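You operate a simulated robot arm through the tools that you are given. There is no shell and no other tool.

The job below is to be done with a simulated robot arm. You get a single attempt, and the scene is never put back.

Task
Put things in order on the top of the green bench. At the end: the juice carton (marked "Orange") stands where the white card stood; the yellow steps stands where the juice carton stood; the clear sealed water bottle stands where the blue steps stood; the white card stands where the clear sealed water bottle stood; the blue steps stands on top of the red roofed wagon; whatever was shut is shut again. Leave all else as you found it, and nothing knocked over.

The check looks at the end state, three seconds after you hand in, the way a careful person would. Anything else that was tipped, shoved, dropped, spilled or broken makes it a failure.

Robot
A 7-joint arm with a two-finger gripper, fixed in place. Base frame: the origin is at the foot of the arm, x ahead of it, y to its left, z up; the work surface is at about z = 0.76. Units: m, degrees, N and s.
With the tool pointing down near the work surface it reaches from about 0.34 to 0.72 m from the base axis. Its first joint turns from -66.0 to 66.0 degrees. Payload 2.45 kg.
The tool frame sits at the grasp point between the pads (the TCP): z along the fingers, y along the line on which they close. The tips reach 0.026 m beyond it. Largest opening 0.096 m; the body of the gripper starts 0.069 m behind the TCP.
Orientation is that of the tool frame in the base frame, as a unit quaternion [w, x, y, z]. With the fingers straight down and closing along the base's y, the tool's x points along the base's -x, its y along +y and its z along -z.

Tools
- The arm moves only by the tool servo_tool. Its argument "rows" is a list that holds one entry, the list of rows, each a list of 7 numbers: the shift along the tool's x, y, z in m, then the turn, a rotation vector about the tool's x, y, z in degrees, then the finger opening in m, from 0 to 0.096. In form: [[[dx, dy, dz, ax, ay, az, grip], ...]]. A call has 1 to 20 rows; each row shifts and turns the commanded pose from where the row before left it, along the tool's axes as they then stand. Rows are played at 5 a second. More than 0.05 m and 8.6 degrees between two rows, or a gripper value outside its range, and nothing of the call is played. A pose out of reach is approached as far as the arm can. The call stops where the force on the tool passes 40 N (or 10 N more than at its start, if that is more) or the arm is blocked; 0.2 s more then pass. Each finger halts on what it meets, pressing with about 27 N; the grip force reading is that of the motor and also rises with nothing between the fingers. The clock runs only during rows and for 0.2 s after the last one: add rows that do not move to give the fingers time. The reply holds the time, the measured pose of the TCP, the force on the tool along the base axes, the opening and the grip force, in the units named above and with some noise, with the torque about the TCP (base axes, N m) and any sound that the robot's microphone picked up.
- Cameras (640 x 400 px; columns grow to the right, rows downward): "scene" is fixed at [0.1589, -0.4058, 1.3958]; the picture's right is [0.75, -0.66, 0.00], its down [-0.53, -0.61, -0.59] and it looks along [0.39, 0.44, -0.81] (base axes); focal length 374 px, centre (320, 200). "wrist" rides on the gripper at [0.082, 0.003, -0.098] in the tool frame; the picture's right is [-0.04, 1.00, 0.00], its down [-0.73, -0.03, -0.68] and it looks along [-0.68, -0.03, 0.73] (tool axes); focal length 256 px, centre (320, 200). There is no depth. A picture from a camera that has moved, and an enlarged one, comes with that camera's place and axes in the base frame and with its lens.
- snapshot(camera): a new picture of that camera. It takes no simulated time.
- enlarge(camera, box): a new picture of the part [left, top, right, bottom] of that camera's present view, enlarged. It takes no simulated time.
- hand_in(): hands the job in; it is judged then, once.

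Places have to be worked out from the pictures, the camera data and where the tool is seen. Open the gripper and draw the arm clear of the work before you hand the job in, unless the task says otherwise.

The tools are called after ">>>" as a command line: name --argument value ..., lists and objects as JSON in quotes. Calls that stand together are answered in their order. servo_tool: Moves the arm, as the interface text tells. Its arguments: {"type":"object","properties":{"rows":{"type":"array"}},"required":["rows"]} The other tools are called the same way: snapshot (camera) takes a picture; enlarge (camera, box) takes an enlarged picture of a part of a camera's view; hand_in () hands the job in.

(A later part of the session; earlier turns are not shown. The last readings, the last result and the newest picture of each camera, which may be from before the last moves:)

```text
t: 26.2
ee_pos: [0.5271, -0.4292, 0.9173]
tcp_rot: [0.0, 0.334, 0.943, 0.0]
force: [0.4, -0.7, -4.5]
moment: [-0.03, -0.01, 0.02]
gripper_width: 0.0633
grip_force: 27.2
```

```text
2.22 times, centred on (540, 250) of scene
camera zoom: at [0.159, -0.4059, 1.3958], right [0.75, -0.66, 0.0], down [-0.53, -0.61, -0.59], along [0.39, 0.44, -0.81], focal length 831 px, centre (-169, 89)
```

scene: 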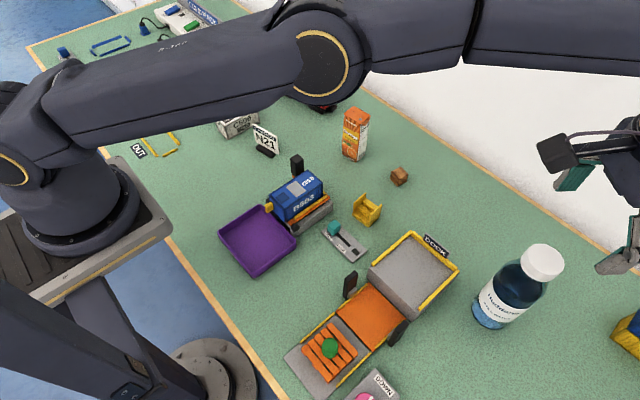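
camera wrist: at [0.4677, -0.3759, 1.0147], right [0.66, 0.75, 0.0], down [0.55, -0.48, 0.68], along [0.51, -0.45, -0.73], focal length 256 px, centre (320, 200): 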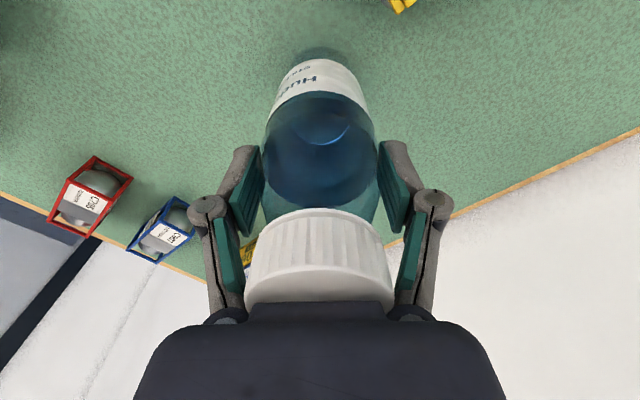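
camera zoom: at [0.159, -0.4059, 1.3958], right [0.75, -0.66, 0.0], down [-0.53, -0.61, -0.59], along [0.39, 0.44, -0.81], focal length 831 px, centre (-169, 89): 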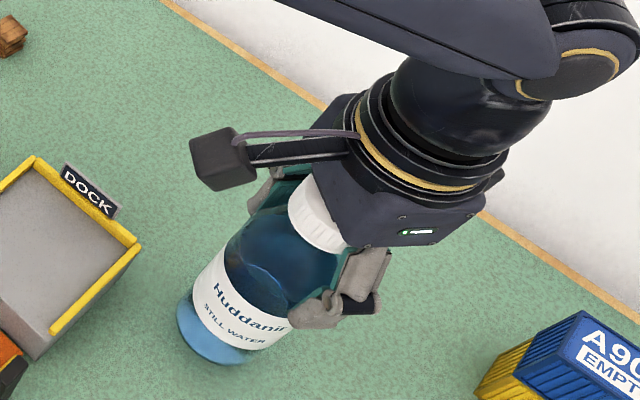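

Bottle held (≈4.5 N), hanging straight. I lift to z≈1.05, turn to yaw −11°, and carry it to above the blue steps' old place (0.347, 0.190).

>>> servo_tool --rows '[[[0, 0, -0.035, 0, 0, -7, 0.048], [0, 0, -0.035, 0, 0, -7, 0.048], [0, 0, -0.035, 0, 0, -7, 0.048], [0, 0, -0.03, 0, 0, -7, 0.048], [0.01967, 0.03829, 0, 0, 0, 0, 0.048], [0.01967, 0.03829, 0, 0, 0, 0, 0.048], [0.01967, 0.03829, 0, 0, 0, 0, 0.048], [0.01967, 0.03829, 0, 0, 0, 0, 0.048], [0.01967, 0.03829, 0, 0, 0, 0, 0.048], [0.01967, 0.03829, 0, 0, 0, 0, 0.048], [0.01967, 0.03829, 0, 0, 0, 0, 0.048], [0.01967, 0.03829, 0, 0, 0, 0, 0.048], [0.01967, 0.03829, 0, 0, 0, 0, 0.048], [0.01967, 0.03829, 0, 0, 0, 0, 0.048], [0.01967, 0.03829, 0, 0, 0, 0, 0.048], [0.01967, 0.03829, 0, 0, 0, 0, 0.048], [0.01967, 0.03829, 0, 0, 0, 0, 0.048], [0.01967, 0.03829, 0, 0, 0, 0, 0.048], [0.01967, 0.03829, 0, 0, 0, 0, 0.048], [0, 0, 0, 0, 0, 0, 0.048]]]'

>>> snapshot --camera "wrist"

>>> snapshot --camera "scene"

```text
t: 30.4
ee_pos: [0.3475, 0.1909, 1.0487]
tcp_rot: [0.0, 0.096, 0.995, 0.0]
force: [0.3, 0.0, -4.6]
moment: [0.0, -0.01, 0.02]
gripper_width: 0.063
grip_force: 27.0
```

```text
taken
camera wrist: at [0.2694, 0.2094, 1.1469], right [0.23, 0.97, 0.0], down [0.71, -0.17, 0.68], along [0.66, -0.16, -0.73], focal length 256 px, centre (320, 200)
```

wrist: 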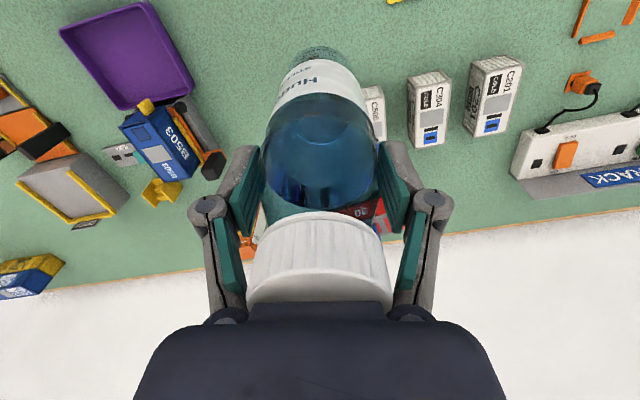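

```text
taken
```

scene: 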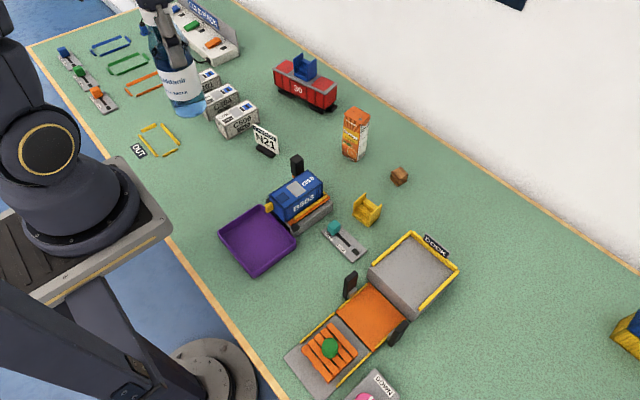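

Positioned over the target. I lower to a few mm above the surface.

>>> servo_tool --rows '[[[0, 0, 0.035, 0, 0, 0, 0.048], [0, 0, 0.035, 0, 0, 0, 0.048], [0, 0, 0.035, 0, 0, 0, 0.048], [0, 0, 0.03, 0, 0, 0, 0.048], [0, 0, 0.011, 0, 0, 0, 0.048], [0, 0, 0, 0, 0, 0, 0.048], [0, 0, 0, 0, 0, 0, 0.048]]]'

>>> enlarge --camera "scene" --box '[130, 60, 290, 180]'

```text
t: 32.0
ee_pos: [0.3471, 0.1876, 0.9055]
tcp_rot: [0.0, 0.096, 0.995, 0.0]
force: [0.6, -1.4, -5.1]
moment: [-0.01, -0.07, -0.02]
gripper_width: 0.063
grip_force: 26.5
```

```text
3.33 times, centred on (210, 120) of scene
camera zoom: at [0.159, -0.4058, 1.3958], right [0.75, -0.66, 0.0], down [-0.53, -0.61, -0.59], along [0.39, 0.44, -0.81], focal length 1247 px, centre (687, 467)
```

zoom: 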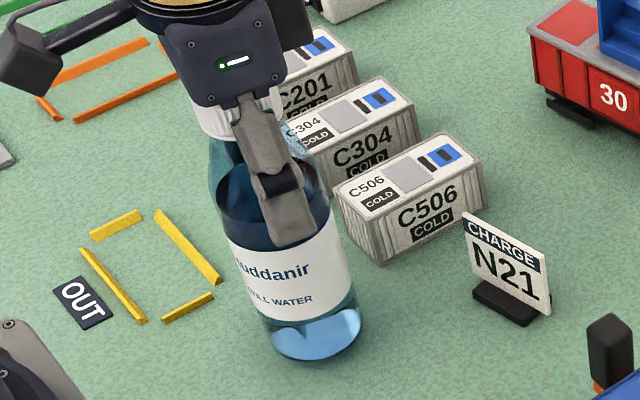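

Bottle base is over (0.346, 0.188) and ~8 mm up. I lower in small steps until contact.

>>> servo_tool --rows '[[[0, 0.001, 0.003, 0, 0, 0, 0.048], [0, 0, 0.002, 0, 0, 0, 0.048], [0, 0, 0.0, 0, 0, 0, 0.048]]]'

>>> servo_tool --rows '[[[0, 0, 0.0015, 0, 0, 0, 0.048], [0, 0, 0.0, 0, 0, 0, 0.048]]]'

>>> servo_tool --rows '[[[0, 0, 0.001, 0, 0, 0, 0.048], [0, 0, 0.0, 0, 0, 0, 0.048]]]'

```text
t: 32.8
ee_pos: [0.346, 0.1886, 0.901]
tcp_rot: [0.0, 0.096, 0.995, 0.0]
force: [-0.2, 0.0, -5.0]
moment: [0.04, 0.03, -0.02]
gripper_width: 0.0632
grip_force: 26.3
```

```text
t: 33.4
ee_pos: [0.3464, 0.1897, 0.8999]
tcp_rot: [-0.001, 0.096, 0.995, 0.0]
force: [0.4, -0.9, -5.8]
moment: [0.02, -0.02, 0.01]
gripper_width: 0.0631
grip_force: 27.0
```

```text
t: 34.0
ee_pos: [0.3469, 0.1906, 0.8984]
tcp_rot: [0.001, 0.096, 0.995, 0.0]
force: [-0.4, -0.5, -5.4]
moment: [-0.01, 0.01, 0.01]
gripper_width: 0.0633
grip_force: 27.0
```

Still carrying the full weight; continue down in millimetre steps.

>>> servo_tool --rows '[[[0, 0, 0.001, 0, 0, 0, 0.048], [0, 0, 0.0, 0, 0, 0, 0.048]]]'

>>> servo_tool --rows '[[[0, 0, 0.001, 0, 0, 0, 0.048], [0, 0, 0.0, 0, 0, 0, 0.048]]]'

```text
t: 34.6
ee_pos: [0.3471, 0.1903, 0.8972]
tcp_rot: [0.0, 0.095, 0.995, 0.0]
force: [-4.3, -5.4, 30.8]
moment: [-0.66, -0.09, -0.15]
gripper_width: 0.0631
grip_force: 27.3
```

```text
t: 34.9
ee_pos: [0.3469, 0.1894, 0.8977]
tcp_rot: [-0.001, 0.096, 0.995, 0.0]
force: [-2.9, -1.8, 9.3]
moment: [-0.19, -0.02, -0.02]
gripper_width: 0.0628
grip_force: 27.2
stopped in row 1: the force on the tool passed its limit at 46 N (the readings are from after the stop); the commanded pose is now the measured one
```

Firm contact. I open the fingers and rise straight up.

>>> servo_tool --rows '[[[0, 0, -0.0005, 0, 0, 0, 0.064], [0, 0, 0, 0, 0, 0, 0.07], [0, 0, 0, 0, 0, 0, 0.08], [0, 0, 0, 0, 0, 0, 0.09], [0, 0, 0, 0, 0, 0, 0.096], [0, 0, 0, 0, 0, 0, 0.096], [0, 0, -0.02, 0, 0, 0, 0.096], [0, 0, -0.04, 0, 0, 0, 0.096], [0, 0, -0.04, 0, 0, 0, 0.096], [0, 0, -0.04, 0, 0, 0, 0.096], [0, 0, -0.02, 0, 0, 0, 0.096], [0, 0, 0, 0, 0, 0, 0.096]]]'

>>> snapshot --camera "wrist"

>>> snapshot --camera "scene"

```text
t: 37.5
ee_pos: [0.3447, 0.1918, 1.0567]
tcp_rot: [0.001, 0.096, 0.995, 0.0]
force: [1.1, -0.1, 0.5]
moment: [0.01, 0.03, 0.02]
gripper_width: 0.0958
grip_force: 0.0
```

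```text
taken
camera wrist: at [0.2683, 0.2107, 1.1549], right [0.23, 0.97, 0.0], down [0.71, -0.17, 0.68], along [0.66, -0.16, -0.73], focal length 256 px, centre (320, 200)
```

wrist: 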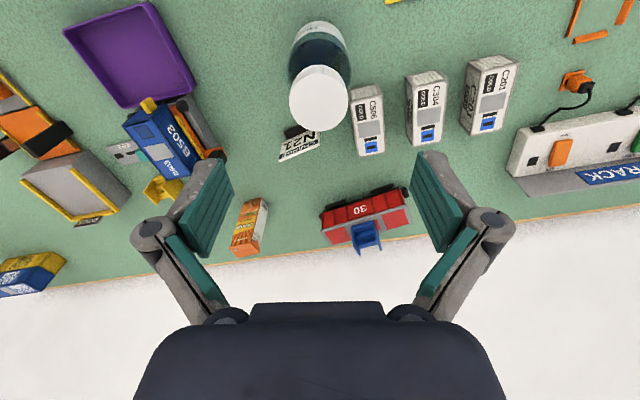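

```text
taken
```

scene: 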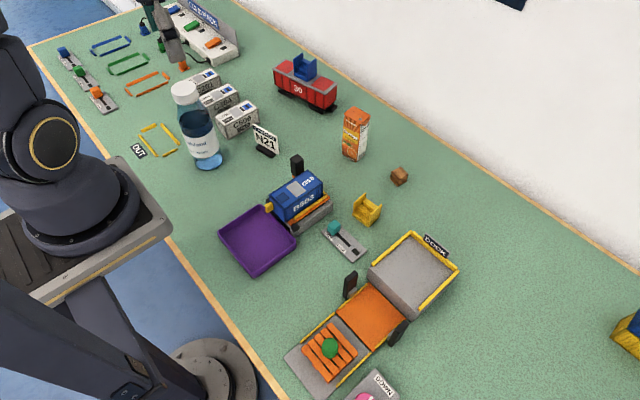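

Bottle stands upright at its new place. Next is the card: top edge from (0.462,0.164) to (0.478,0.094) at z≈0.82, so its face normal is ~13° off the x axis. I'll go above it and turn the gripper to yaw ≈ −77° so the fingers pinch its faces.

>>> servo_tool --rows '[[[-0.0449, -0.0127, 0, 0, 0, 0, 0.096], [-0.0449, -0.0127, 0, 0, 0, 0, 0.096], [-0.0449, -0.0127, 0, 0, 0, 0, 0.096], [0, 0, 0, 0, 0, 8.3, 0.096], [0, 0, 0, 0, 0, 8.3, 0.096], [0, 0, 0, 0, 0, 8.3, 0.096], [0, 0, 0, 0, 0, 8.3, 0.096], [0, 0, 0, 0, 0, 8.3, 0.096], [0, 0, 0, 0, 0, 8.3, 0.096], [0, 0, 0, 0, 0, 8.3, 0.096], [0, 0, 0, 0, 0, 8.3, 0.096], [0, 0, 0, 0, 0, 0, 0.096], [0, 0, 0, 0, 0, 0, 0.096]]]'

>>> snapshot --camera "wrist"

>>> snapshot --camera "scene"

```text
t: 40.3
ee_pos: [0.4716, 0.1281, 1.0564]
tcp_rot: [0.0, 0.626, 0.78, 0.0]
force: [0.2, 0.0, -0.9]
moment: [0.02, -0.02, -0.01]
gripper_width: 0.096
grip_force: 0.0
```

```text
taken
camera wrist: at [0.4588, 0.2084, 1.1553], right [0.98, 0.18, 0.0], down [0.13, -0.72, 0.68], along [0.12, -0.67, -0.73], focal length 256 px, centre (320, 200)
```

wrist: 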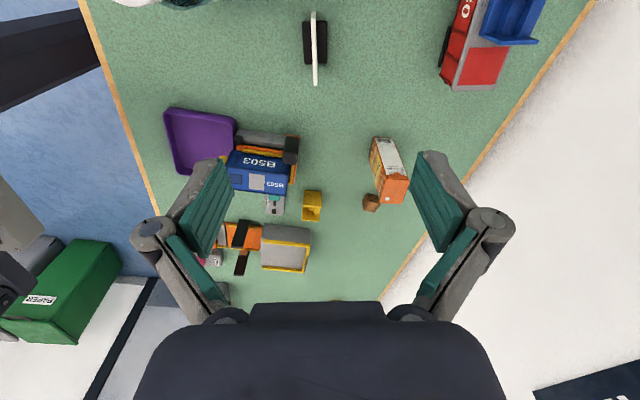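

```text
taken
```

scene: 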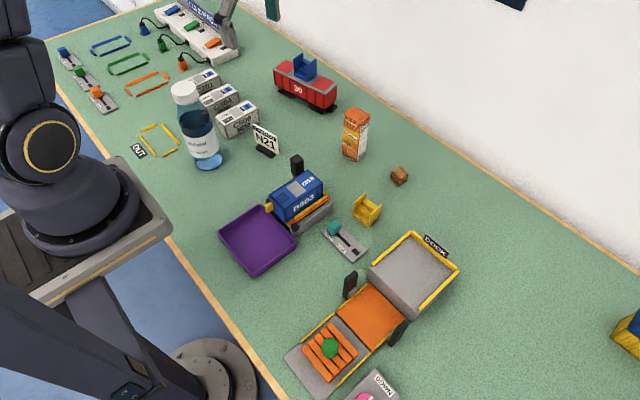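

The yaw is reachable. I enlarge the card from here.

>>> enlarge --camera "wrist" --box '[270, 0, 370, 100]'

```text
4.00 times, centred on (320, 50) of wrist
camera zoom: at [0.4588, 0.2084, 1.1553], right [0.98, 0.18, 0.0], down [0.13, -0.72, 0.68], along [0.12, -0.67, -0.73], focal length 1024 px, centre (320, 800)
```

zoom: 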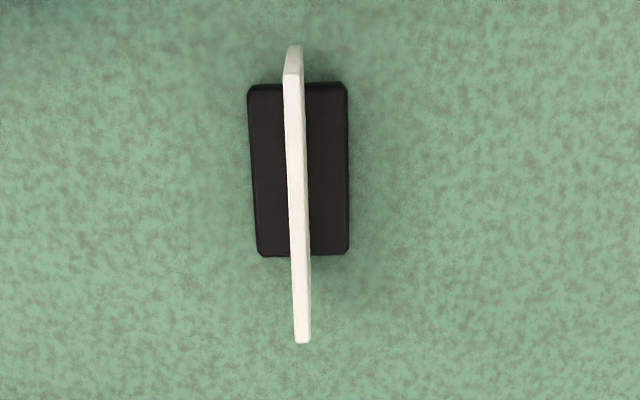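

The plate is about 3 mm thick, in the middle of its black base; mid top at (0.466, 0.1286), angle matches. I shift 5 mm, narrow the opening and descend most of the way.

>>> servo_tool --rows '[[[0.0016, -0.005, 0.03, 0, 0, 0, 0.08], [0, 0, 0.045, 0, 0, 0, 0.06], [0, 0, 0.045, 0, 0, 0, 0.05], [0, 0, 0.045, 0, 0, 0, 0.05], [0, 0, 0.025, 0, 0, 0, 0.05], [0, 0, 0, 0, 0, 0, 0.05], [0, 0, 0, 0, 0, 0, 0.05]]]'

>>> snapshot --camera "wrist"

>>> enlarge --camera "scene" --box '[160, 60, 340, 190]'

```text
t: 41.9
ee_pos: [0.4671, 0.1271, 0.8682]
tcp_rot: [0.001, 0.625, 0.781, 0.0]
force: [0.3, -1.5, -0.2]
moment: [-0.03, 0.01, 0.01]
gripper_width: 0.0503
grip_force: 0.1
```

```text
taken
camera wrist: at [0.454, 0.2076, 0.966], right [0.98, 0.18, 0.0], down [0.13, -0.72, 0.68], along [0.12, -0.67, -0.73], focal length 256 px, centre (320, 200)
```

wrist: 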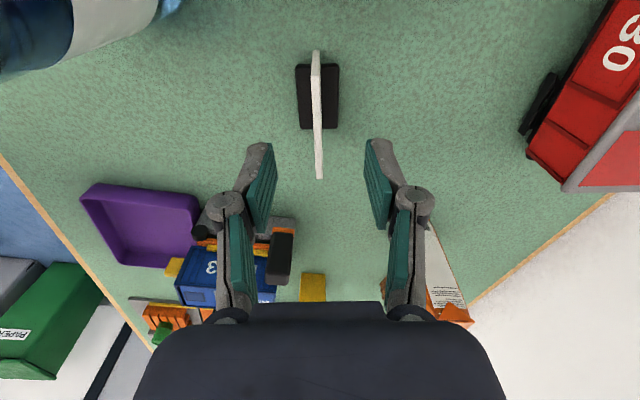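

```text
3.08 times, centred on (250, 125) of scene
camera zoom: at [0.1589, -0.4058, 1.3958], right [0.75, -0.66, 0.0], down [-0.53, -0.61, -0.59], along [0.39, 0.44, -0.81], focal length 1151 px, centre (535, 431)
```

zoom: 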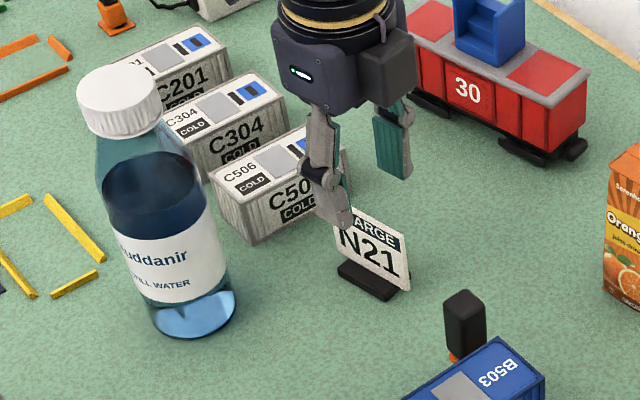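

Well aligned. I descend to TCP z≈0.808 and close on the plate.

>>> servo_tool --rows '[[[0.001, 0, 0.03, 0, 0, 0, 0.05], [0, 0, 0.02, 0, 0, 0, 0.05], [0, 0, 0.01, 0, 0, 0, 0.05], [0, 0, 0, 0, 0, 0, 0.05], [0, 0, 0, 0, 0, 0, 0.03], [0, 0, 0, 0, 0, 0, 0.015], [0, 0, 0, 0, 0, 0, 0.005], [0, 0, 0, 0, 0, 0, 0.0], [0, 0, 0, 0, 0, 0, 0.0], [0, 0, 0, 0, 0, 0, 0.0]]]'

>>> snapshot --camera "wrist"

>>> enlarge --camera "scene" --box '[200, 80, 320, 190]'

```text
t: 44.1
ee_pos: [0.4666, 0.1299, 0.8083]
tcp_rot: [0.001, 0.625, 0.781, 0.001]
force: [0.1, 0.9, 0.9]
moment: [0.02, 0.02, 0.01]
gripper_width: 0.006
grip_force: 27.3
```

```text
taken
camera wrist: at [0.4527, 0.2096, 0.9057], right [0.98, 0.18, 0.0], down [0.13, -0.72, 0.68], along [0.12, -0.67, -0.73], focal length 256 px, centre (320, 200)
```

wrist: 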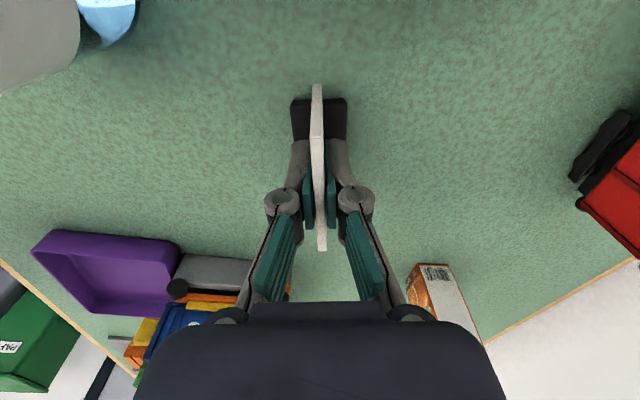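

```text
3.64 times, centred on (260, 135) of scene
camera zoom: at [0.1589, -0.4058, 1.3958], right [0.75, -0.66, 0.0], down [-0.53, -0.61, -0.59], along [0.39, 0.44, -0.81], focal length 1360 px, centre (538, 436)
```

zoom: 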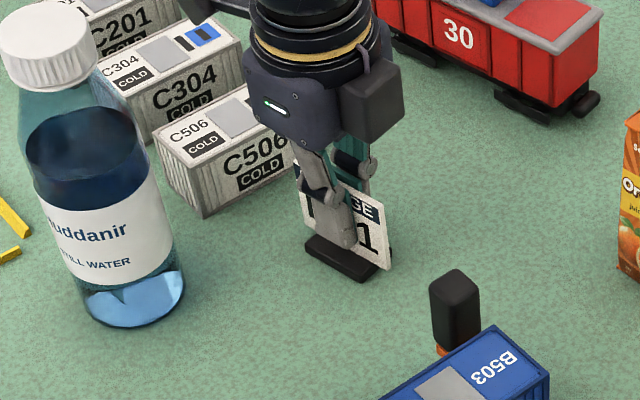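

Card gripped at (0.4666, 0.130), z 0.808. I lift to ~1.0 and carry it to above the bottle's old place (0.527, −0.431), keeping its heading.

>>> servo_tool --rows '[[[0, 0, -0.02, 0, 0, 0, 0.0], [0, 0, -0.04, 0, 0, 0, 0.0], [0, 0, -0.045, 0, 0, 0, 0.0], [0, 0, -0.045, 0, 0, 0, 0.0], [0, 0, -0.04, 0, 0, 0, 0.0], [-0.04672, -0.00531, 0, 0, 0, 0, 0.0], [-0.04672, -0.00531, 0, 0, 0, 0, 0.0], [-0.04672, -0.00531, 0, 0, 0, 0, 0.0], [-0.04672, -0.00531, 0, 0, 0, 0, 0.0], [-0.04672, -0.00531, 0, 0, 0, 0, 0.0], [-0.04672, -0.00531, 0, 0, 0, 0, 0.0], [-0.04672, -0.00531, 0, 0, 0, 0, 0.0], [-0.04672, -0.00531, 0, 0, 0, 0, 0.0], [-0.04672, -0.00531, 0, 0, 0, 0, 0.0], [-0.04672, -0.00531, 0, 0, 0, 0, 0.0], [-0.04672, -0.00531, 0, 0, 0, 0, 0.0], [-0.04672, -0.00531, 0, 0, 0, 0, 0.0], [0, 0, 0, 0, 0, 0, 0.0], [0, 0, 0, 0, 0, 0, 0.0]]]'

>>> snapshot --camera "wrist"

>>> snapshot --camera "scene"

```text
t: 48.1
ee_pos: [0.5278, -0.4333, 0.9989]
tcp_rot: [0.0, 0.625, 0.78, 0.0]
force: [0.1, 0.1, -1.1]
moment: [-0.02, 0.02, -0.01]
gripper_width: 0.0057
grip_force: 26.9
```

```text
taken
camera wrist: at [0.5147, -0.3505, 1.0961], right [0.98, 0.18, 0.0], down [0.13, -0.72, 0.68], along [0.12, -0.67, -0.73], focal length 256 px, centre (320, 200)
```

wrist: 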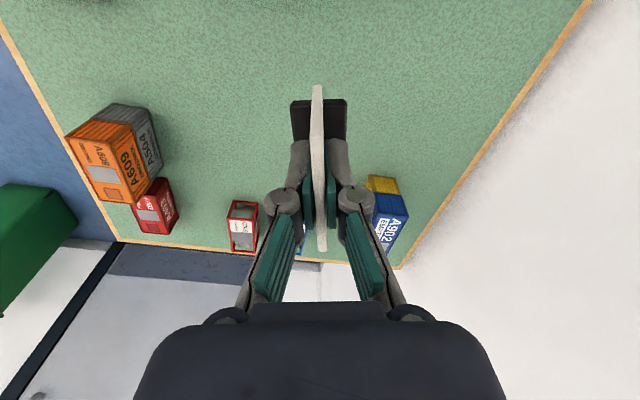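

```text
taken
```

scene: 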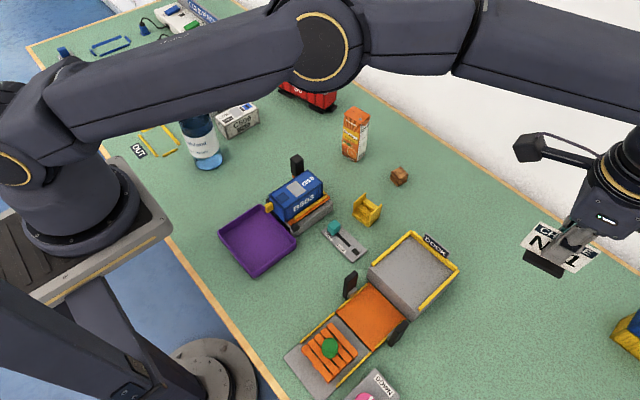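

On target. I lower to just above the surface.

>>> servo_tool --rows '[[[0.002, 0, 0.04, 0, 0, 0, 0.0], [0, 0, 0.045, 0, 0, 0, 0.0], [0, 0, 0.045, 0, 0, 0, 0.0], [0, 0, 0.04, 0, 0, 0, 0.0], [0, 0, 0.014, 0, 0, 0, 0.0], [0, 0, 0, 0, 0, 0, 0.0], [0, 0, 0, 0, 0, 0, 0.0]]]'

>>> servo_tool --rows '[[[0, 0, 0.002, 0, 0, 0, 0.0], [0, 0, 0.0015, 0, 0, 0, 0.0], [0, 0, 0, 0, 0, 0, 0.0]]]'

>>> enlarge --camera "scene" --box '[420, 200, 620, 340]'

```text
t: 49.7
ee_pos: [0.5242, -0.4314, 0.8138]
tcp_rot: [0.001, 0.625, 0.78, 0.001]
force: [0.2, -0.2, -0.6]
moment: [0.02, 0.02, -0.01]
gripper_width: 0.006
grip_force: 27.2
```

```text
t: 50.5
ee_pos: [0.5254, -0.4303, 0.8102]
tcp_rot: [0.001, 0.626, 0.78, 0.001]
force: [0.1, -0.7, -0.4]
moment: [0.02, 0.02, 0.01]
gripper_width: 0.0061
grip_force: 27.3
```

```text
2.86 times, centred on (520, 270) of scene
camera zoom: at [0.1589, -0.4058, 1.3958], right [0.75, -0.66, 0.0], down [-0.53, -0.61, -0.59], along [0.39, 0.44, -0.81], focal length 1069 px, centre (-251, 0)
```

zoom: 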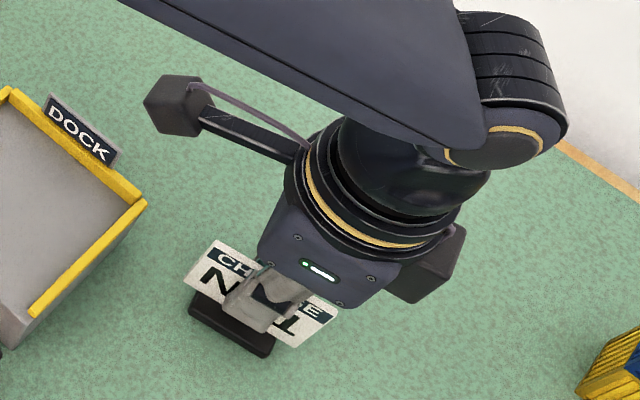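

>>> servo_tool --rows '[[[0, 0, 0.001, 0, 0, 0, 0.0], [0, 0, 0, 0, 0, 0, 0.0]]]'

>>> servo_tool --rows '[[[0, 0, 0.001, 0, 0, 0, 0.0], [0, 0, 0, 0, 0, 0, 0.0]]]'

```text
t: 51.1
ee_pos: [0.5251, -0.4299, 0.8104]
tcp_rot: [0.001, 0.625, 0.78, 0.0]
force: [-0.4, 1.3, 0.5]
moment: [-0.04, 0.01, 0.0]
gripper_width: 0.0058
grip_force: 26.6
```

```text
t: 51.7
ee_pos: [0.5251, -0.4287, 0.8085]
tcp_rot: [0.001, 0.625, 0.781, 0.001]
force: [0.2, 0.1, -0.9]
moment: [0.01, -0.06, -0.01]
gripper_width: 0.0059
grip_force: 26.5
```

Readings show no contact yet at z≈0.8085 (force ≈ −1 N); I continue down by 1 mm steps.

>>> servo_tool --rows '[[[0, 0, 0.001, 0, 0, 0, 0.0], [0, 0, 0, 0, 0, 0, 0.0]]]'

>>> servo_tool --rows '[[[0, 0, 0.001, 0, 0, 0, 0.0], [0, 0, 0, 0, 0, 0, 0.0]]]'

```text
t: 52.3
ee_pos: [0.5253, -0.4301, 0.8081]
tcp_rot: [0.001, 0.625, 0.78, 0.001]
force: [-0.2, 1.1, 2.9]
moment: [0.08, 0.01, 0.02]
gripper_width: 0.0059
grip_force: 26.7
```

```text
t: 52.9
ee_pos: [0.5261, -0.4297, 0.8078]
tcp_rot: [0.002, 0.625, 0.78, 0.001]
force: [-2.4, 4.5, 14.3]
moment: [0.3, 0.09, 0.01]
gripper_width: 0.0059
grip_force: 27.0
```

The card's base is on the surface (14 N). I open slowly, then rise straight up.

>>> servo_tool --rows '[[[0, 0, -0.0005, 0, 0, 0, 0.008], [0, 0, 0, 0, 0, 0, 0.016], [0, 0, 0, 0, 0, 0, 0.03], [0, 0, 0, 0, 0, 0, 0.045], [0, 0, 0, 0, 0, 0, 0.05], [0, 0, 0, 0, 0, 0, 0.05], [0, 0, -0.03, 0, 0, 0, 0.05], [0, 0, -0.04, 0, 0, 0, 0.05], [0, 0, -0.045, 0, 0, 0, 0.06], [0, 0, -0.045, 0, 0, 0, 0.08], [0, 0, -0.045, 0, 0, 0, 0.096], [0, 0, 0, 0, 0, 0, 0.096]]]'

>>> snapshot --camera "wrist"

>>> snapshot --camera "scene"

```text
t: 55.5
ee_pos: [0.5272, -0.4291, 1.0132]
tcp_rot: [0.0, 0.625, 0.78, 0.001]
force: [0.0, 0.0, -0.4]
moment: [0.01, 0.0, 0.01]
gripper_width: 0.096
grip_force: 0.0
```

```text
taken
camera wrist: at [0.5137, -0.3482, 1.1112], right [0.98, 0.18, 0.0], down [0.13, -0.72, 0.68], along [0.12, -0.67, -0.73], focal length 256 px, centre (320, 200)
```

wrist: 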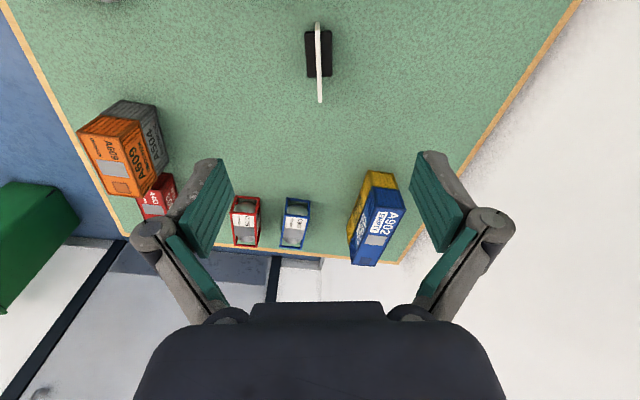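

```text
taken
```

scene: 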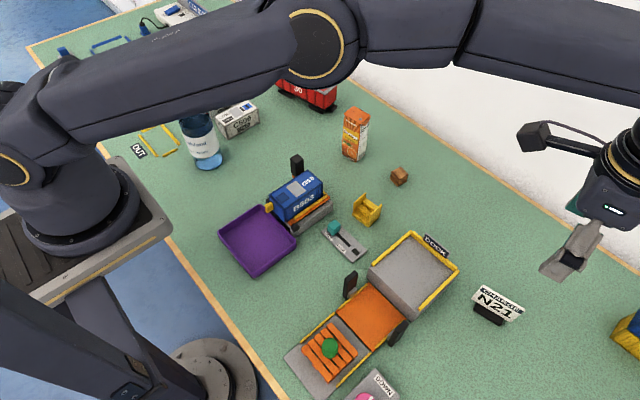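

Card stands on the bottle's old spot. Next the carton, around (0.605, −0.016), height ≈0.11, front face parallel to the card's old heading – so the current gripper heading suits. I move above it.

>>> servo_tool --rows '[[[0.0428, 0.01836, 0, 0, 0, 0, 0.096], [0.0428, 0.01836, 0, 0, 0, 0, 0.096], [0.0428, 0.01836, 0, 0, 0, 0, 0.096], [0.0428, 0.01836, 0, 0, 0, 0, 0.096], [0.0428, 0.01836, 0, 0, 0, 0, 0.096], [0.0428, 0.01836, 0, 0, 0, 0, 0.096], [0.0428, 0.01836, 0, 0, 0, 0, 0.096], [0.0428, 0.01836, 0, 0, 0, 0, 0.096], [0.0428, 0.01836, 0, 0, 0, 0, 0.096], [0, 0, 0, 0, 0, 0, 0.096], [0, 0, 0, 0, 0, 0, 0.096]]]'

>>> snapshot --camera "wrist"

>>> enlarge --camera "wrist" --box '[260, 30, 390, 150]'

>>> enlarge --camera "scene" --box '[300, 90, 420, 180]'

```text
t: 57.9
ee_pos: [0.6018, -0.0203, 1.0125]
tcp_rot: [0.001, 0.625, 0.781, 0.0]
force: [0.2, -0.8, 0.6]
moment: [-0.02, -0.01, 0.01]
gripper_width: 0.096
grip_force: 0.0
```

```text
taken
camera wrist: at [0.589, 0.0597, 1.1101], right [0.98, 0.18, 0.0], down [0.13, -0.72, 0.68], along [0.12, -0.67, -0.73], focal length 256 px, centre (320, 200)
```

wrist: 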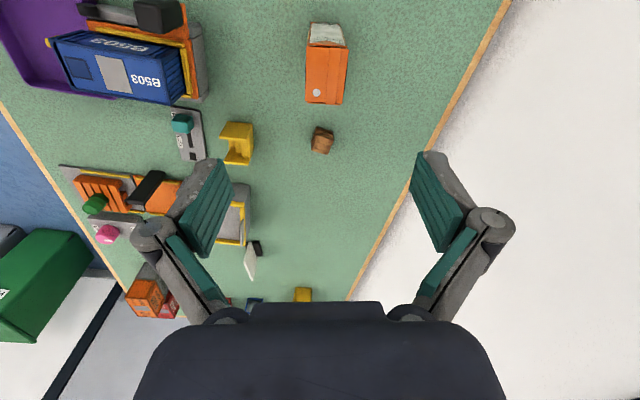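

```text
3.33 times, centred on (325, 90) of wrist
camera zoom: at [0.589, 0.0597, 1.1101], right [0.98, 0.18, 0.0], down [0.13, -0.72, 0.68], along [0.12, -0.67, -0.73], focal length 853 px, centre (303, 567)
```

zoom: 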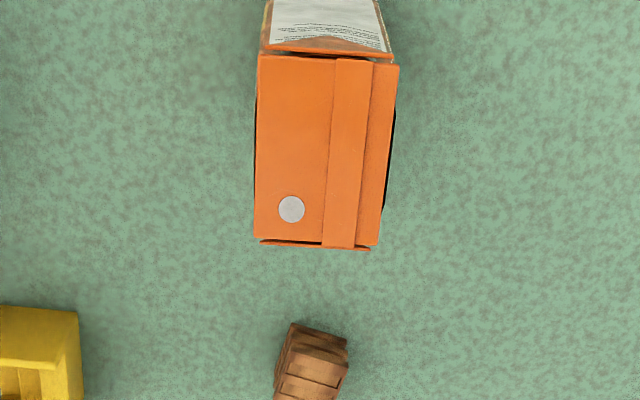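

```text
4.44 times, centred on (360, 135) of scene
camera zoom: at [0.1589, -0.4058, 1.3958], right [0.75, -0.66, 0.0], down [-0.53, -0.61, -0.59], along [0.39, 0.44, -0.81], focal length 1663 px, centre (142, 489)
```

zoom: 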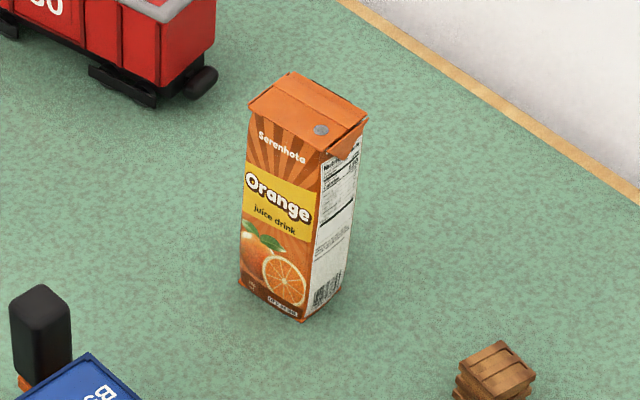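

From here the carton top reads 0.045 × 0.035 m, centre ≈(0.606, −0.0145), yaw ≈ +7°. I align, turn 5.3° more and descend part-way.

>>> servo_tool --rows '[[[0.0048, 0.0054, 0, 0, 0, 0, 0.09], [0, 0, 0.02, 0, 0, 5.3, 0.08], [0, 0, 0.04, 0, 0, 0, 0.076], [0, 0, 0.04, 0, 0, 0, 0.076], [0, 0, 0, 0, 0, 0, 0.076], [0, 0, 0, 0, 0, 0, 0.076]]]'

>>> snapshot --camera "wrist"

>>> enlarge --camera "scene" --box '[300, 70, 440, 180]'

```text
t: 59.3
ee_pos: [0.607, -0.0131, 0.9125]
tcp_rot: [0.001, 0.661, 0.751, 0.0]
force: [0.6, 0.5, -0.6]
moment: [-0.01, 0.03, 0.0]
gripper_width: 0.0759
grip_force: 0.0
```

```text
taken
camera wrist: at [0.6024, 0.0692, 1.0099], right [1.0, 0.09, 0.0], down [0.06, -0.73, 0.68], along [0.06, -0.68, -0.73], focal length 256 px, centre (320, 200)
```

wrist: 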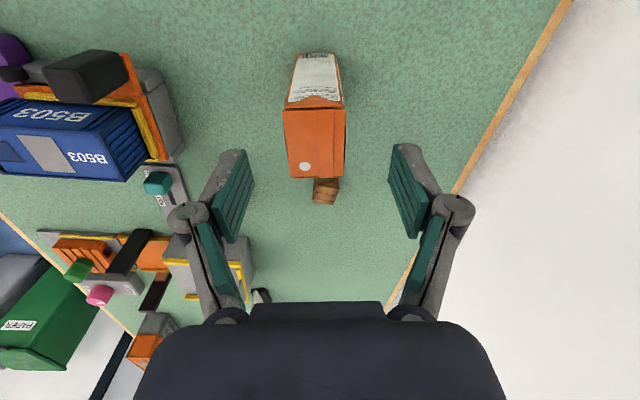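

```text
3.64 times, centred on (370, 125) of scene
camera zoom: at [0.1589, -0.4058, 1.3958], right [0.75, -0.66, 0.0], down [-0.53, -0.61, -0.59], along [0.39, 0.44, -0.81], focal length 1360 px, centre (138, 473)
```

zoom: 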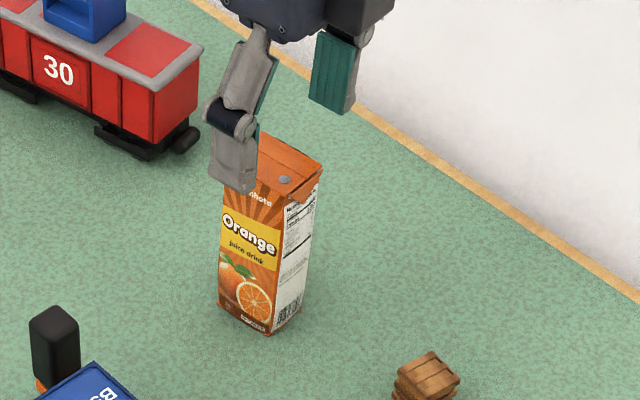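

The carton is ~3 mm off-centre toward the left finger; I correct, descend to z≈0.825 and close.

>>> servo_tool --rows '[[[0, -0.003, 0.02, 0, 0, 0, 0.076], [0, 0, 0.03, 0, 0, 0, 0.076], [0, 0, 0.025, 0, 0, 0, 0.076], [0, 0, 0.012, 0, 0, 0, 0.076], [0, 0, 0, 0, 0, 0, 0.076], [0, 0, 0, 0, 0, 0, 0.06], [0, 0, 0, 0, 0, 0, 0.045], [0, 0, 0, 0, 0, 0, 0.035], [0, 0, 0, 0, 0, 0, 0.028], [0, 0, 0, 0, 0, 0, 0.025], [0, 0, 0, 0, 0, 0, 0.025]]]'

>>> snapshot --camera "wrist"

>>> enlarge --camera "scene" --box '[300, 70, 440, 180]'

```text
t: 61.7
ee_pos: [0.606, -0.0124, 0.8251]
tcp_rot: [0.001, 0.661, 0.751, 0.001]
force: [0.5, 0.3, -0.9]
moment: [-0.02, -0.02, 0.03]
gripper_width: 0.0376
grip_force: 26.7
```

```text
taken
camera wrist: at [0.5995, 0.0696, 0.924], right [1.0, 0.09, 0.0], down [0.06, -0.73, 0.68], along [0.06, -0.68, -0.73], focal length 256 px, centre (320, 200)
```

wrist: 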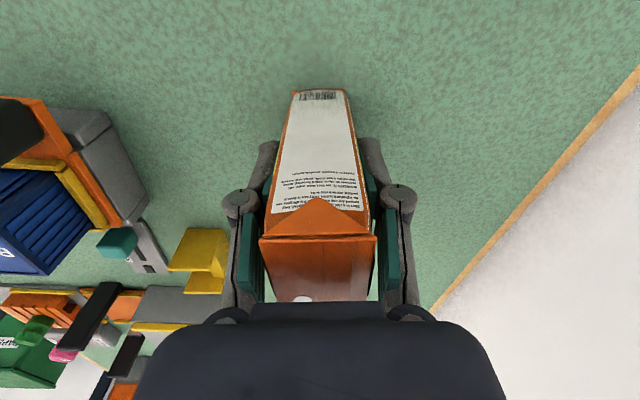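

```text
3.64 times, centred on (370, 125) of scene
camera zoom: at [0.1589, -0.4058, 1.3958], right [0.75, -0.66, 0.0], down [-0.53, -0.61, -0.59], along [0.39, 0.44, -0.81], focal length 1360 px, centre (138, 473)
```

zoom: 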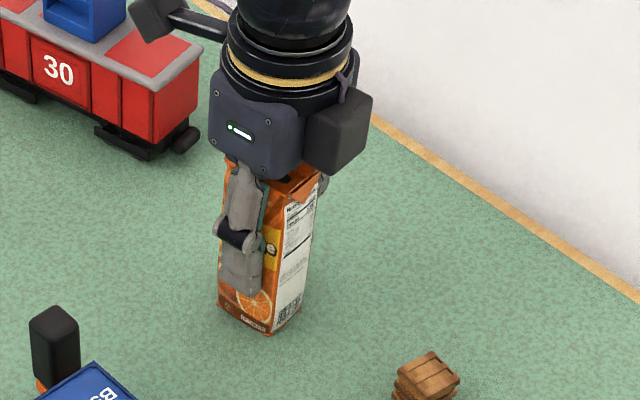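

Carton gripped (0.0376 m) at (0.606, −0.0125). I lift by 0.13 and carry it to above the card's old place (0.4665, 0.129).

>>> servo_tool --rows '[[[0, 0, -0.02, 0, 0, 0, 0.025], [0, 0, -0.04, 0, 0, 0, 0.025], [0, 0, -0.04, 0, 0, 0, 0.025], [0, 0, -0.03, 0, 0, 0, 0.025], [0.03158, -0.02414, 0, 0, 0, 0, 0.025], [0.03158, -0.02414, 0, 0, 0, 0, 0.025], [0.03158, -0.02414, 0, 0, 0, 0, 0.025], [0.03158, -0.02414, 0, 0, 0, 0, 0.025], [0.03158, -0.02414, 0, 0, 0, 0, 0.025], [0, 0, 0, 0, 0, 0, 0.025], [0, 0, 0, 0, 0, 0, 0.025]]]'

>>> snapshot --camera "wrist"

>>> snapshot --camera "scene"

```text
t: 64.1
ee_pos: [0.4666, 0.129, 0.9519]
tcp_rot: [0.0, 0.661, 0.75, 0.001]
force: [-0.1, 0.1, -1.7]
moment: [0.03, 0.0, 0.0]
gripper_width: 0.0375
grip_force: 27.0
```

```text
taken
camera wrist: at [0.4598, 0.2105, 1.0512], right [1.0, 0.09, 0.0], down [0.06, -0.73, 0.68], along [0.06, -0.68, -0.73], focal length 256 px, centre (320, 200)
```

wrist: 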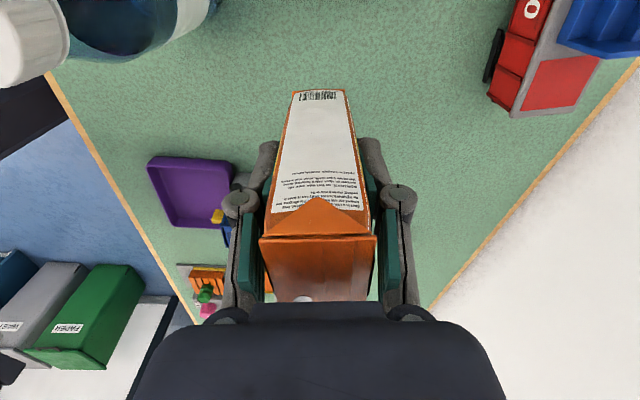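

```text
taken
```

scene: 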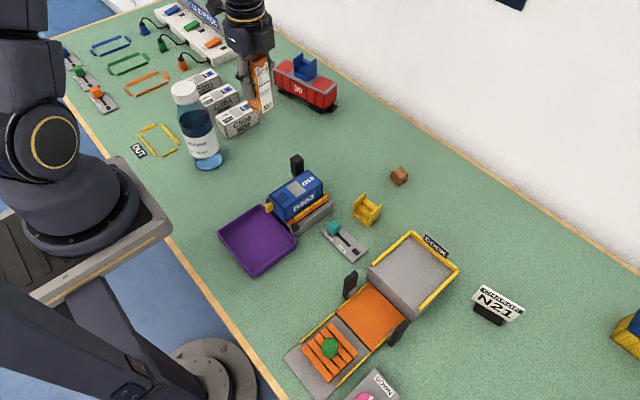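

Over the card's old place, carton hanging straight. I lower to ~3 mm above contact height, then in small steps.

>>> servo_tool --rows '[[[0, 0, 0.035, 0, 0, 0, 0.025], [0, 0, 0.04, 0, 0, 0, 0.025], [0, 0, 0.035, 0, 0, 0, 0.025], [0, 0, 0.013, 0, 0, 0, 0.025], [0, 0, 0, 0, 0, 0, 0.025], [0, 0, 0, 0, 0, 0, 0.025]]]'

>>> servo_tool --rows '[[[0, 0, 0.0015, 0, 0, 0, 0.025], [0, 0, 0.001, 0, 0, 0, 0.025], [0, 0, 0, 0, 0, 0, 0.025]]]'

>>> servo_tool --rows '[[[0, 0, 0.001, 0, 0, 0, 0.025], [0, 0, 0, 0, 0, 0, 0.025]]]'

>>> enlarge --camera "scene" --box '[180, 70, 320, 180]'

```text
t: 65.5
ee_pos: [0.4663, 0.1298, 0.8309]
tcp_rot: [0.0, 0.661, 0.751, 0.001]
force: [-0.5, -0.7, -1.6]
moment: [-0.01, 0.0, 0.01]
gripper_width: 0.0375
grip_force: 27.2
```

```text
t: 66.3
ee_pos: [0.466, 0.1296, 0.8284]
tcp_rot: [0.001, 0.66, 0.751, 0.001]
force: [0.0, -0.6, -2.6]
moment: [0.02, 0.03, 0.0]
gripper_width: 0.0375
grip_force: 27.2
```

```text
t: 66.9
ee_pos: [0.4657, 0.1291, 0.8279]
tcp_rot: [0.0, 0.66, 0.751, 0.0]
force: [0.0, -0.5, -3.1]
moment: [-0.01, 0.0, 0.02]
gripper_width: 0.0377
grip_force: 27.5
```

```text
3.64 times, centred on (250, 125) of scene
camera zoom: at [0.1589, -0.4058, 1.3958], right [0.75, -0.66, 0.0], down [-0.53, -0.61, -0.59], along [0.39, 0.44, -0.81], focal length 1360 px, centre (574, 473)
```

zoom: 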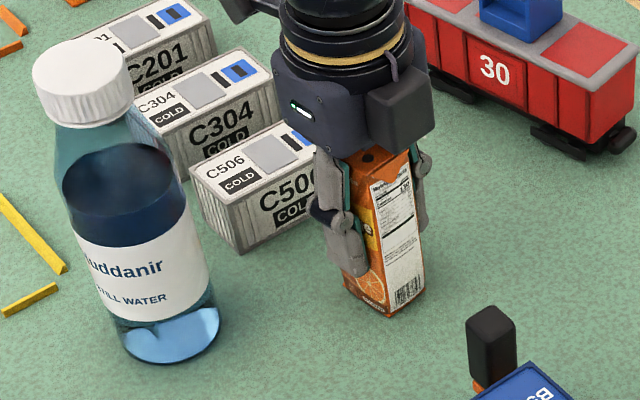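

Not yet touching (−3 N is the weight). I continue by millimetres.

>>> servo_tool --rows '[[[0, 0, 0.001, 0, 0, 0, 0.025], [0, 0, 0, 0, 0, 0, 0.025]]]'

>>> servo_tool --rows '[[[0, 0, 0.001, 0, 0, 0, 0.025], [0, 0, 0, 0, 0, 0, 0.025]]]'

```text
t: 67.5
ee_pos: [0.4652, 0.1285, 0.8269]
tcp_rot: [0.001, 0.661, 0.75, 0.001]
force: [-1.3, 0.2, -2.4]
moment: [0.01, 0.01, -0.01]
gripper_width: 0.0377
grip_force: 26.8
```

```text
t: 68.1
ee_pos: [0.4655, 0.1299, 0.8261]
tcp_rot: [0.001, 0.661, 0.751, 0.001]
force: [0.4, 0.3, -1.8]
moment: [0.0, 0.0, -0.03]
gripper_width: 0.0375
grip_force: 27.3
```

Still hanging; one more millimetre at a time.

>>> servo_tool --rows '[[[0, 0, 0.001, 0, 0, 0, 0.025], [0, 0, 0, 0, 0, 0, 0.025]]]'

>>> servo_tool --rows '[[[0, 0, 0.0007, 0, 0, 0, 0.025], [0, 0, 0, 0, 0, 0, 0.025]]]'

```text
t: 68.7
ee_pos: [0.4649, 0.1294, 0.8267]
tcp_rot: [0.0, 0.661, 0.751, 0.0]
force: [-0.6, -1.0, 1.2]
moment: [-0.01, 0.0, 0.0]
gripper_width: 0.0375
grip_force: 27.1
```

```text
t: 69.3
ee_pos: [0.4649, 0.1295, 0.8258]
tcp_rot: [0.001, 0.661, 0.75, 0.001]
force: [-1.2, 0.1, 13.7]
moment: [-0.08, 0.2, 0.02]
gripper_width: 0.0375
grip_force: 27.2
```

Contact (13.7 N). I release gently and rise straight up.

>>> servo_tool --rows '[[[0, 0, -0.0005, 0, 0, 0, 0.04], [0, 0, 0, 0, 0, 0, 0.048], [0, 0, 0, 0, 0, 0, 0.06], [0, 0, 0, 0, 0, 0, 0.072], [0, 0, 0, 0, 0, 0, 0.078], [0, 0, 0, 0, 0, 0, 0.078], [0, 0, -0.03, 0, 0, 0, 0.078], [0, 0, -0.04, 0, 0, 0, 0.078], [0, 0, -0.045, 0, 0, 0, 0.078], [0, 0, -0.045, 0, 0, 0, 0.09], [0, 0, -0.04, 0, 0, 0, 0.096], [0, 0, 0, 0, 0, 0, 0.096]]]'

>>> snapshot --camera "wrist"

>>> snapshot --camera "scene"

>>> enlarge --camera "scene" --box '[320, 160, 440, 260]'

```text
t: 71.9
ee_pos: [0.464, 0.1294, 1.0279]
tcp_rot: [0.0, 0.661, 0.751, 0.0]
force: [0.4, -0.1, 0.3]
moment: [0.0, 0.02, 0.01]
gripper_width: 0.0959
grip_force: 0.0
```

```text
taken
camera wrist: at [0.4598, 0.2108, 1.1252], right [1.0, 0.09, 0.0], down [0.06, -0.73, 0.68], along [0.06, -0.68, -0.73], focal length 256 px, centre (320, 200)
```

wrist: 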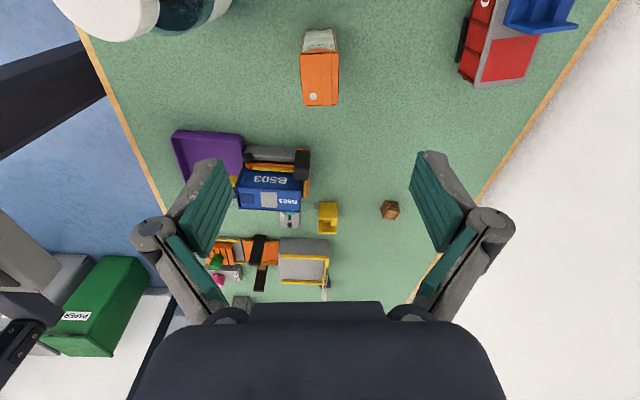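

```text
taken
```

scene: 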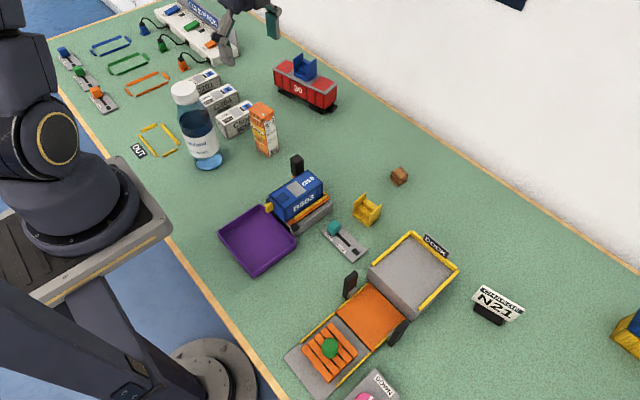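

```text
4.00 times, centred on (380, 210) of scene
camera zoom: at [0.1589, -0.4058, 1.3958], right [0.75, -0.66, 0.0], down [-0.53, -0.61, -0.59], along [0.39, 0.44, -0.81], focal length 1496 px, centre (80, 160)
```

zoom: 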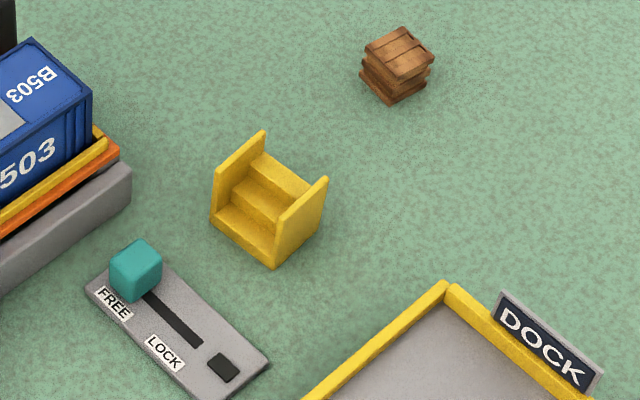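

Carton stands where the card was. Last is the yellow steps at about (0.510, −0.153), yaw ≈ +4°. I move above and turn the gripper back so the fingers close along y.

>>> servo_tool --rows '[[[-0.0463, -0.0082, 0, 0, 0, 0, 0.096], [-0.0463, -0.0082, 0, 0, 0, 0, 0.096], [-0.0463, -0.0082, 0, 0, 0, 0, 0.096], [-0.0463, -0.0082, 0, 0, 0, 0, 0.096], [-0.0463, -0.0082, 0, 0, 0, 0, 0.096], [-0.0463, -0.0082, 0, 0, 0, 0, 0.096], [0, 0, 0, 0, 0, -7.9, 0.096], [0, 0, 0, 0, 0, -7.9, 0.096], [0, 0, 0, 0, 0, -7.9, 0.096], [0, 0, 0, 0, 0, -7.9, 0.096], [0, 0, 0, 0, 0, -7.9, 0.096], [0, 0, 0, 0, 0, -7.9, 0.096], [0, 0, 0, 0, 0, -7.9, 0.096], [0, 0, 0, 0, 0, -7.9, 0.096], [0, 0, 0, 0, 0, -7.9, 0.096], [0, 0, 0, 0, 0, -7.9, 0.096], [0, 0, 0, 0, 0, -7.9, 0.096], [0, 0, 0, 0, 0, 0, 0.096], [0, 0, 0, 0, 0, 0, 0.096]]]'

>>> snapshot --camera "wrist"

>>> enlarge --camera "wrist" --box '[240, 60, 400, 180]'

```text
t: 75.9
ee_pos: [0.4519, -0.1518, 1.0252]
tcp_rot: [0.001, -0.037, 0.999, 0.001]
force: [0.6, -0.7, 0.8]
moment: [-0.03, 0.02, 0.01]
gripper_width: 0.0956
grip_force: 0.0
```

```text
taken
camera wrist: at [0.3718, -0.155, 1.1231], right [-0.03, 1.0, 0.0], down [0.73, 0.03, 0.68], along [0.68, 0.02, -0.73], focal length 256 px, centre (320, 200)
```

wrist: 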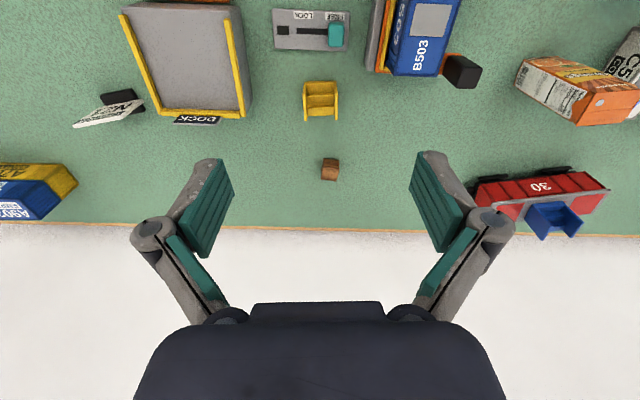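

```text
3.33 times, centred on (320, 120) of wrist
camera zoom: at [0.3718, -0.155, 1.1231], right [-0.03, 1.0, 0.0], down [0.73, 0.03, 0.68], along [0.68, 0.02, -0.73], focal length 853 px, centre (320, 467)
```

zoom: 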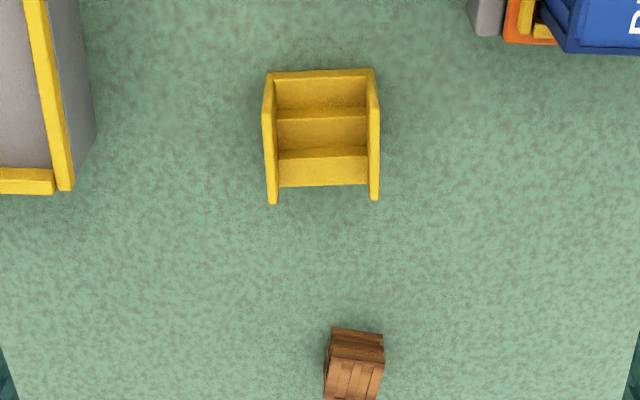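

Yellow steps centre ≈(0.5095, −0.1505), yaw 4.3°, matching the gripper heading. I move above and descend to z≈0.895 for a check.

>>> servo_tool --rows '[[[-0.028, -0.0015, 0, 0, 0, 0, 0.09], [-0.028, -0.0015, 0, 0, 0, 0, 0.08], [0, 0, 0.045, 0, 0, 0, 0.075], [0, 0, 0.045, 0, 0, 0, 0.075], [0, 0, 0.04, 0, 0, 0, 0.075], [0, 0, 0, 0, 0, 0, 0.075], [0, 0, 0, 0, 0, 0, 0.075]]]'

>>> snapshot --camera "wrist"

>>> enlarge --camera "scene" --box '[300, 120, 460, 260]'

```text
t: 77.5
ee_pos: [0.5084, -0.1544, 0.8952]
tcp_rot: [0.001, -0.036, 0.999, 0.001]
force: [-0.2, -0.1, -0.7]
moment: [0.01, 0.03, 0.01]
gripper_width: 0.075
grip_force: 0.1
```

```text
taken
camera wrist: at [0.4277, -0.1551, 0.993], right [-0.03, 1.0, 0.0], down [0.73, 0.02, 0.68], along [0.68, 0.02, -0.73], focal length 256 px, centre (320, 200)
```

wrist: 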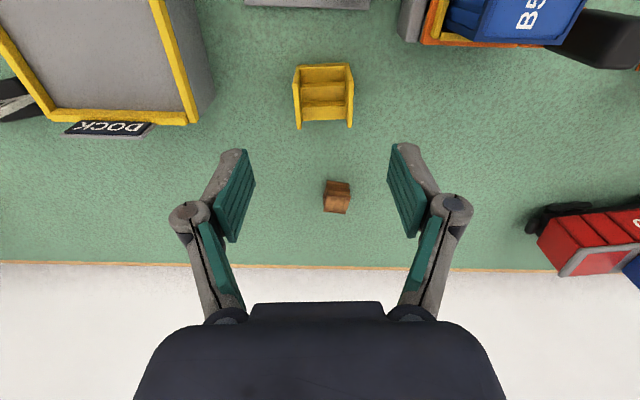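

```text
2.86 times, centred on (380, 190) of scene
camera zoom: at [0.1589, -0.4058, 1.3958], right [0.75, -0.66, 0.0], down [-0.53, -0.61, -0.59], along [0.39, 0.44, -0.81], focal length 1069 px, centre (149, 229)
```

zoom: 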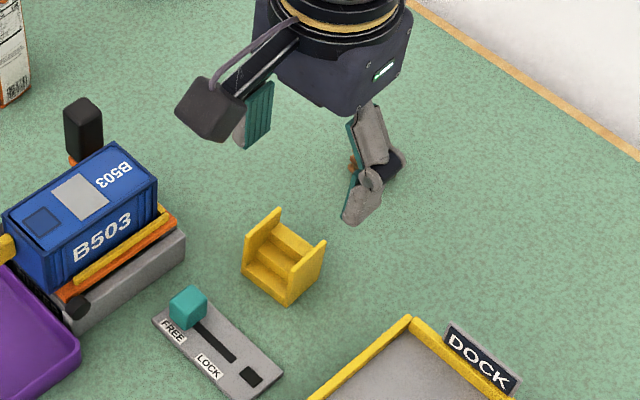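

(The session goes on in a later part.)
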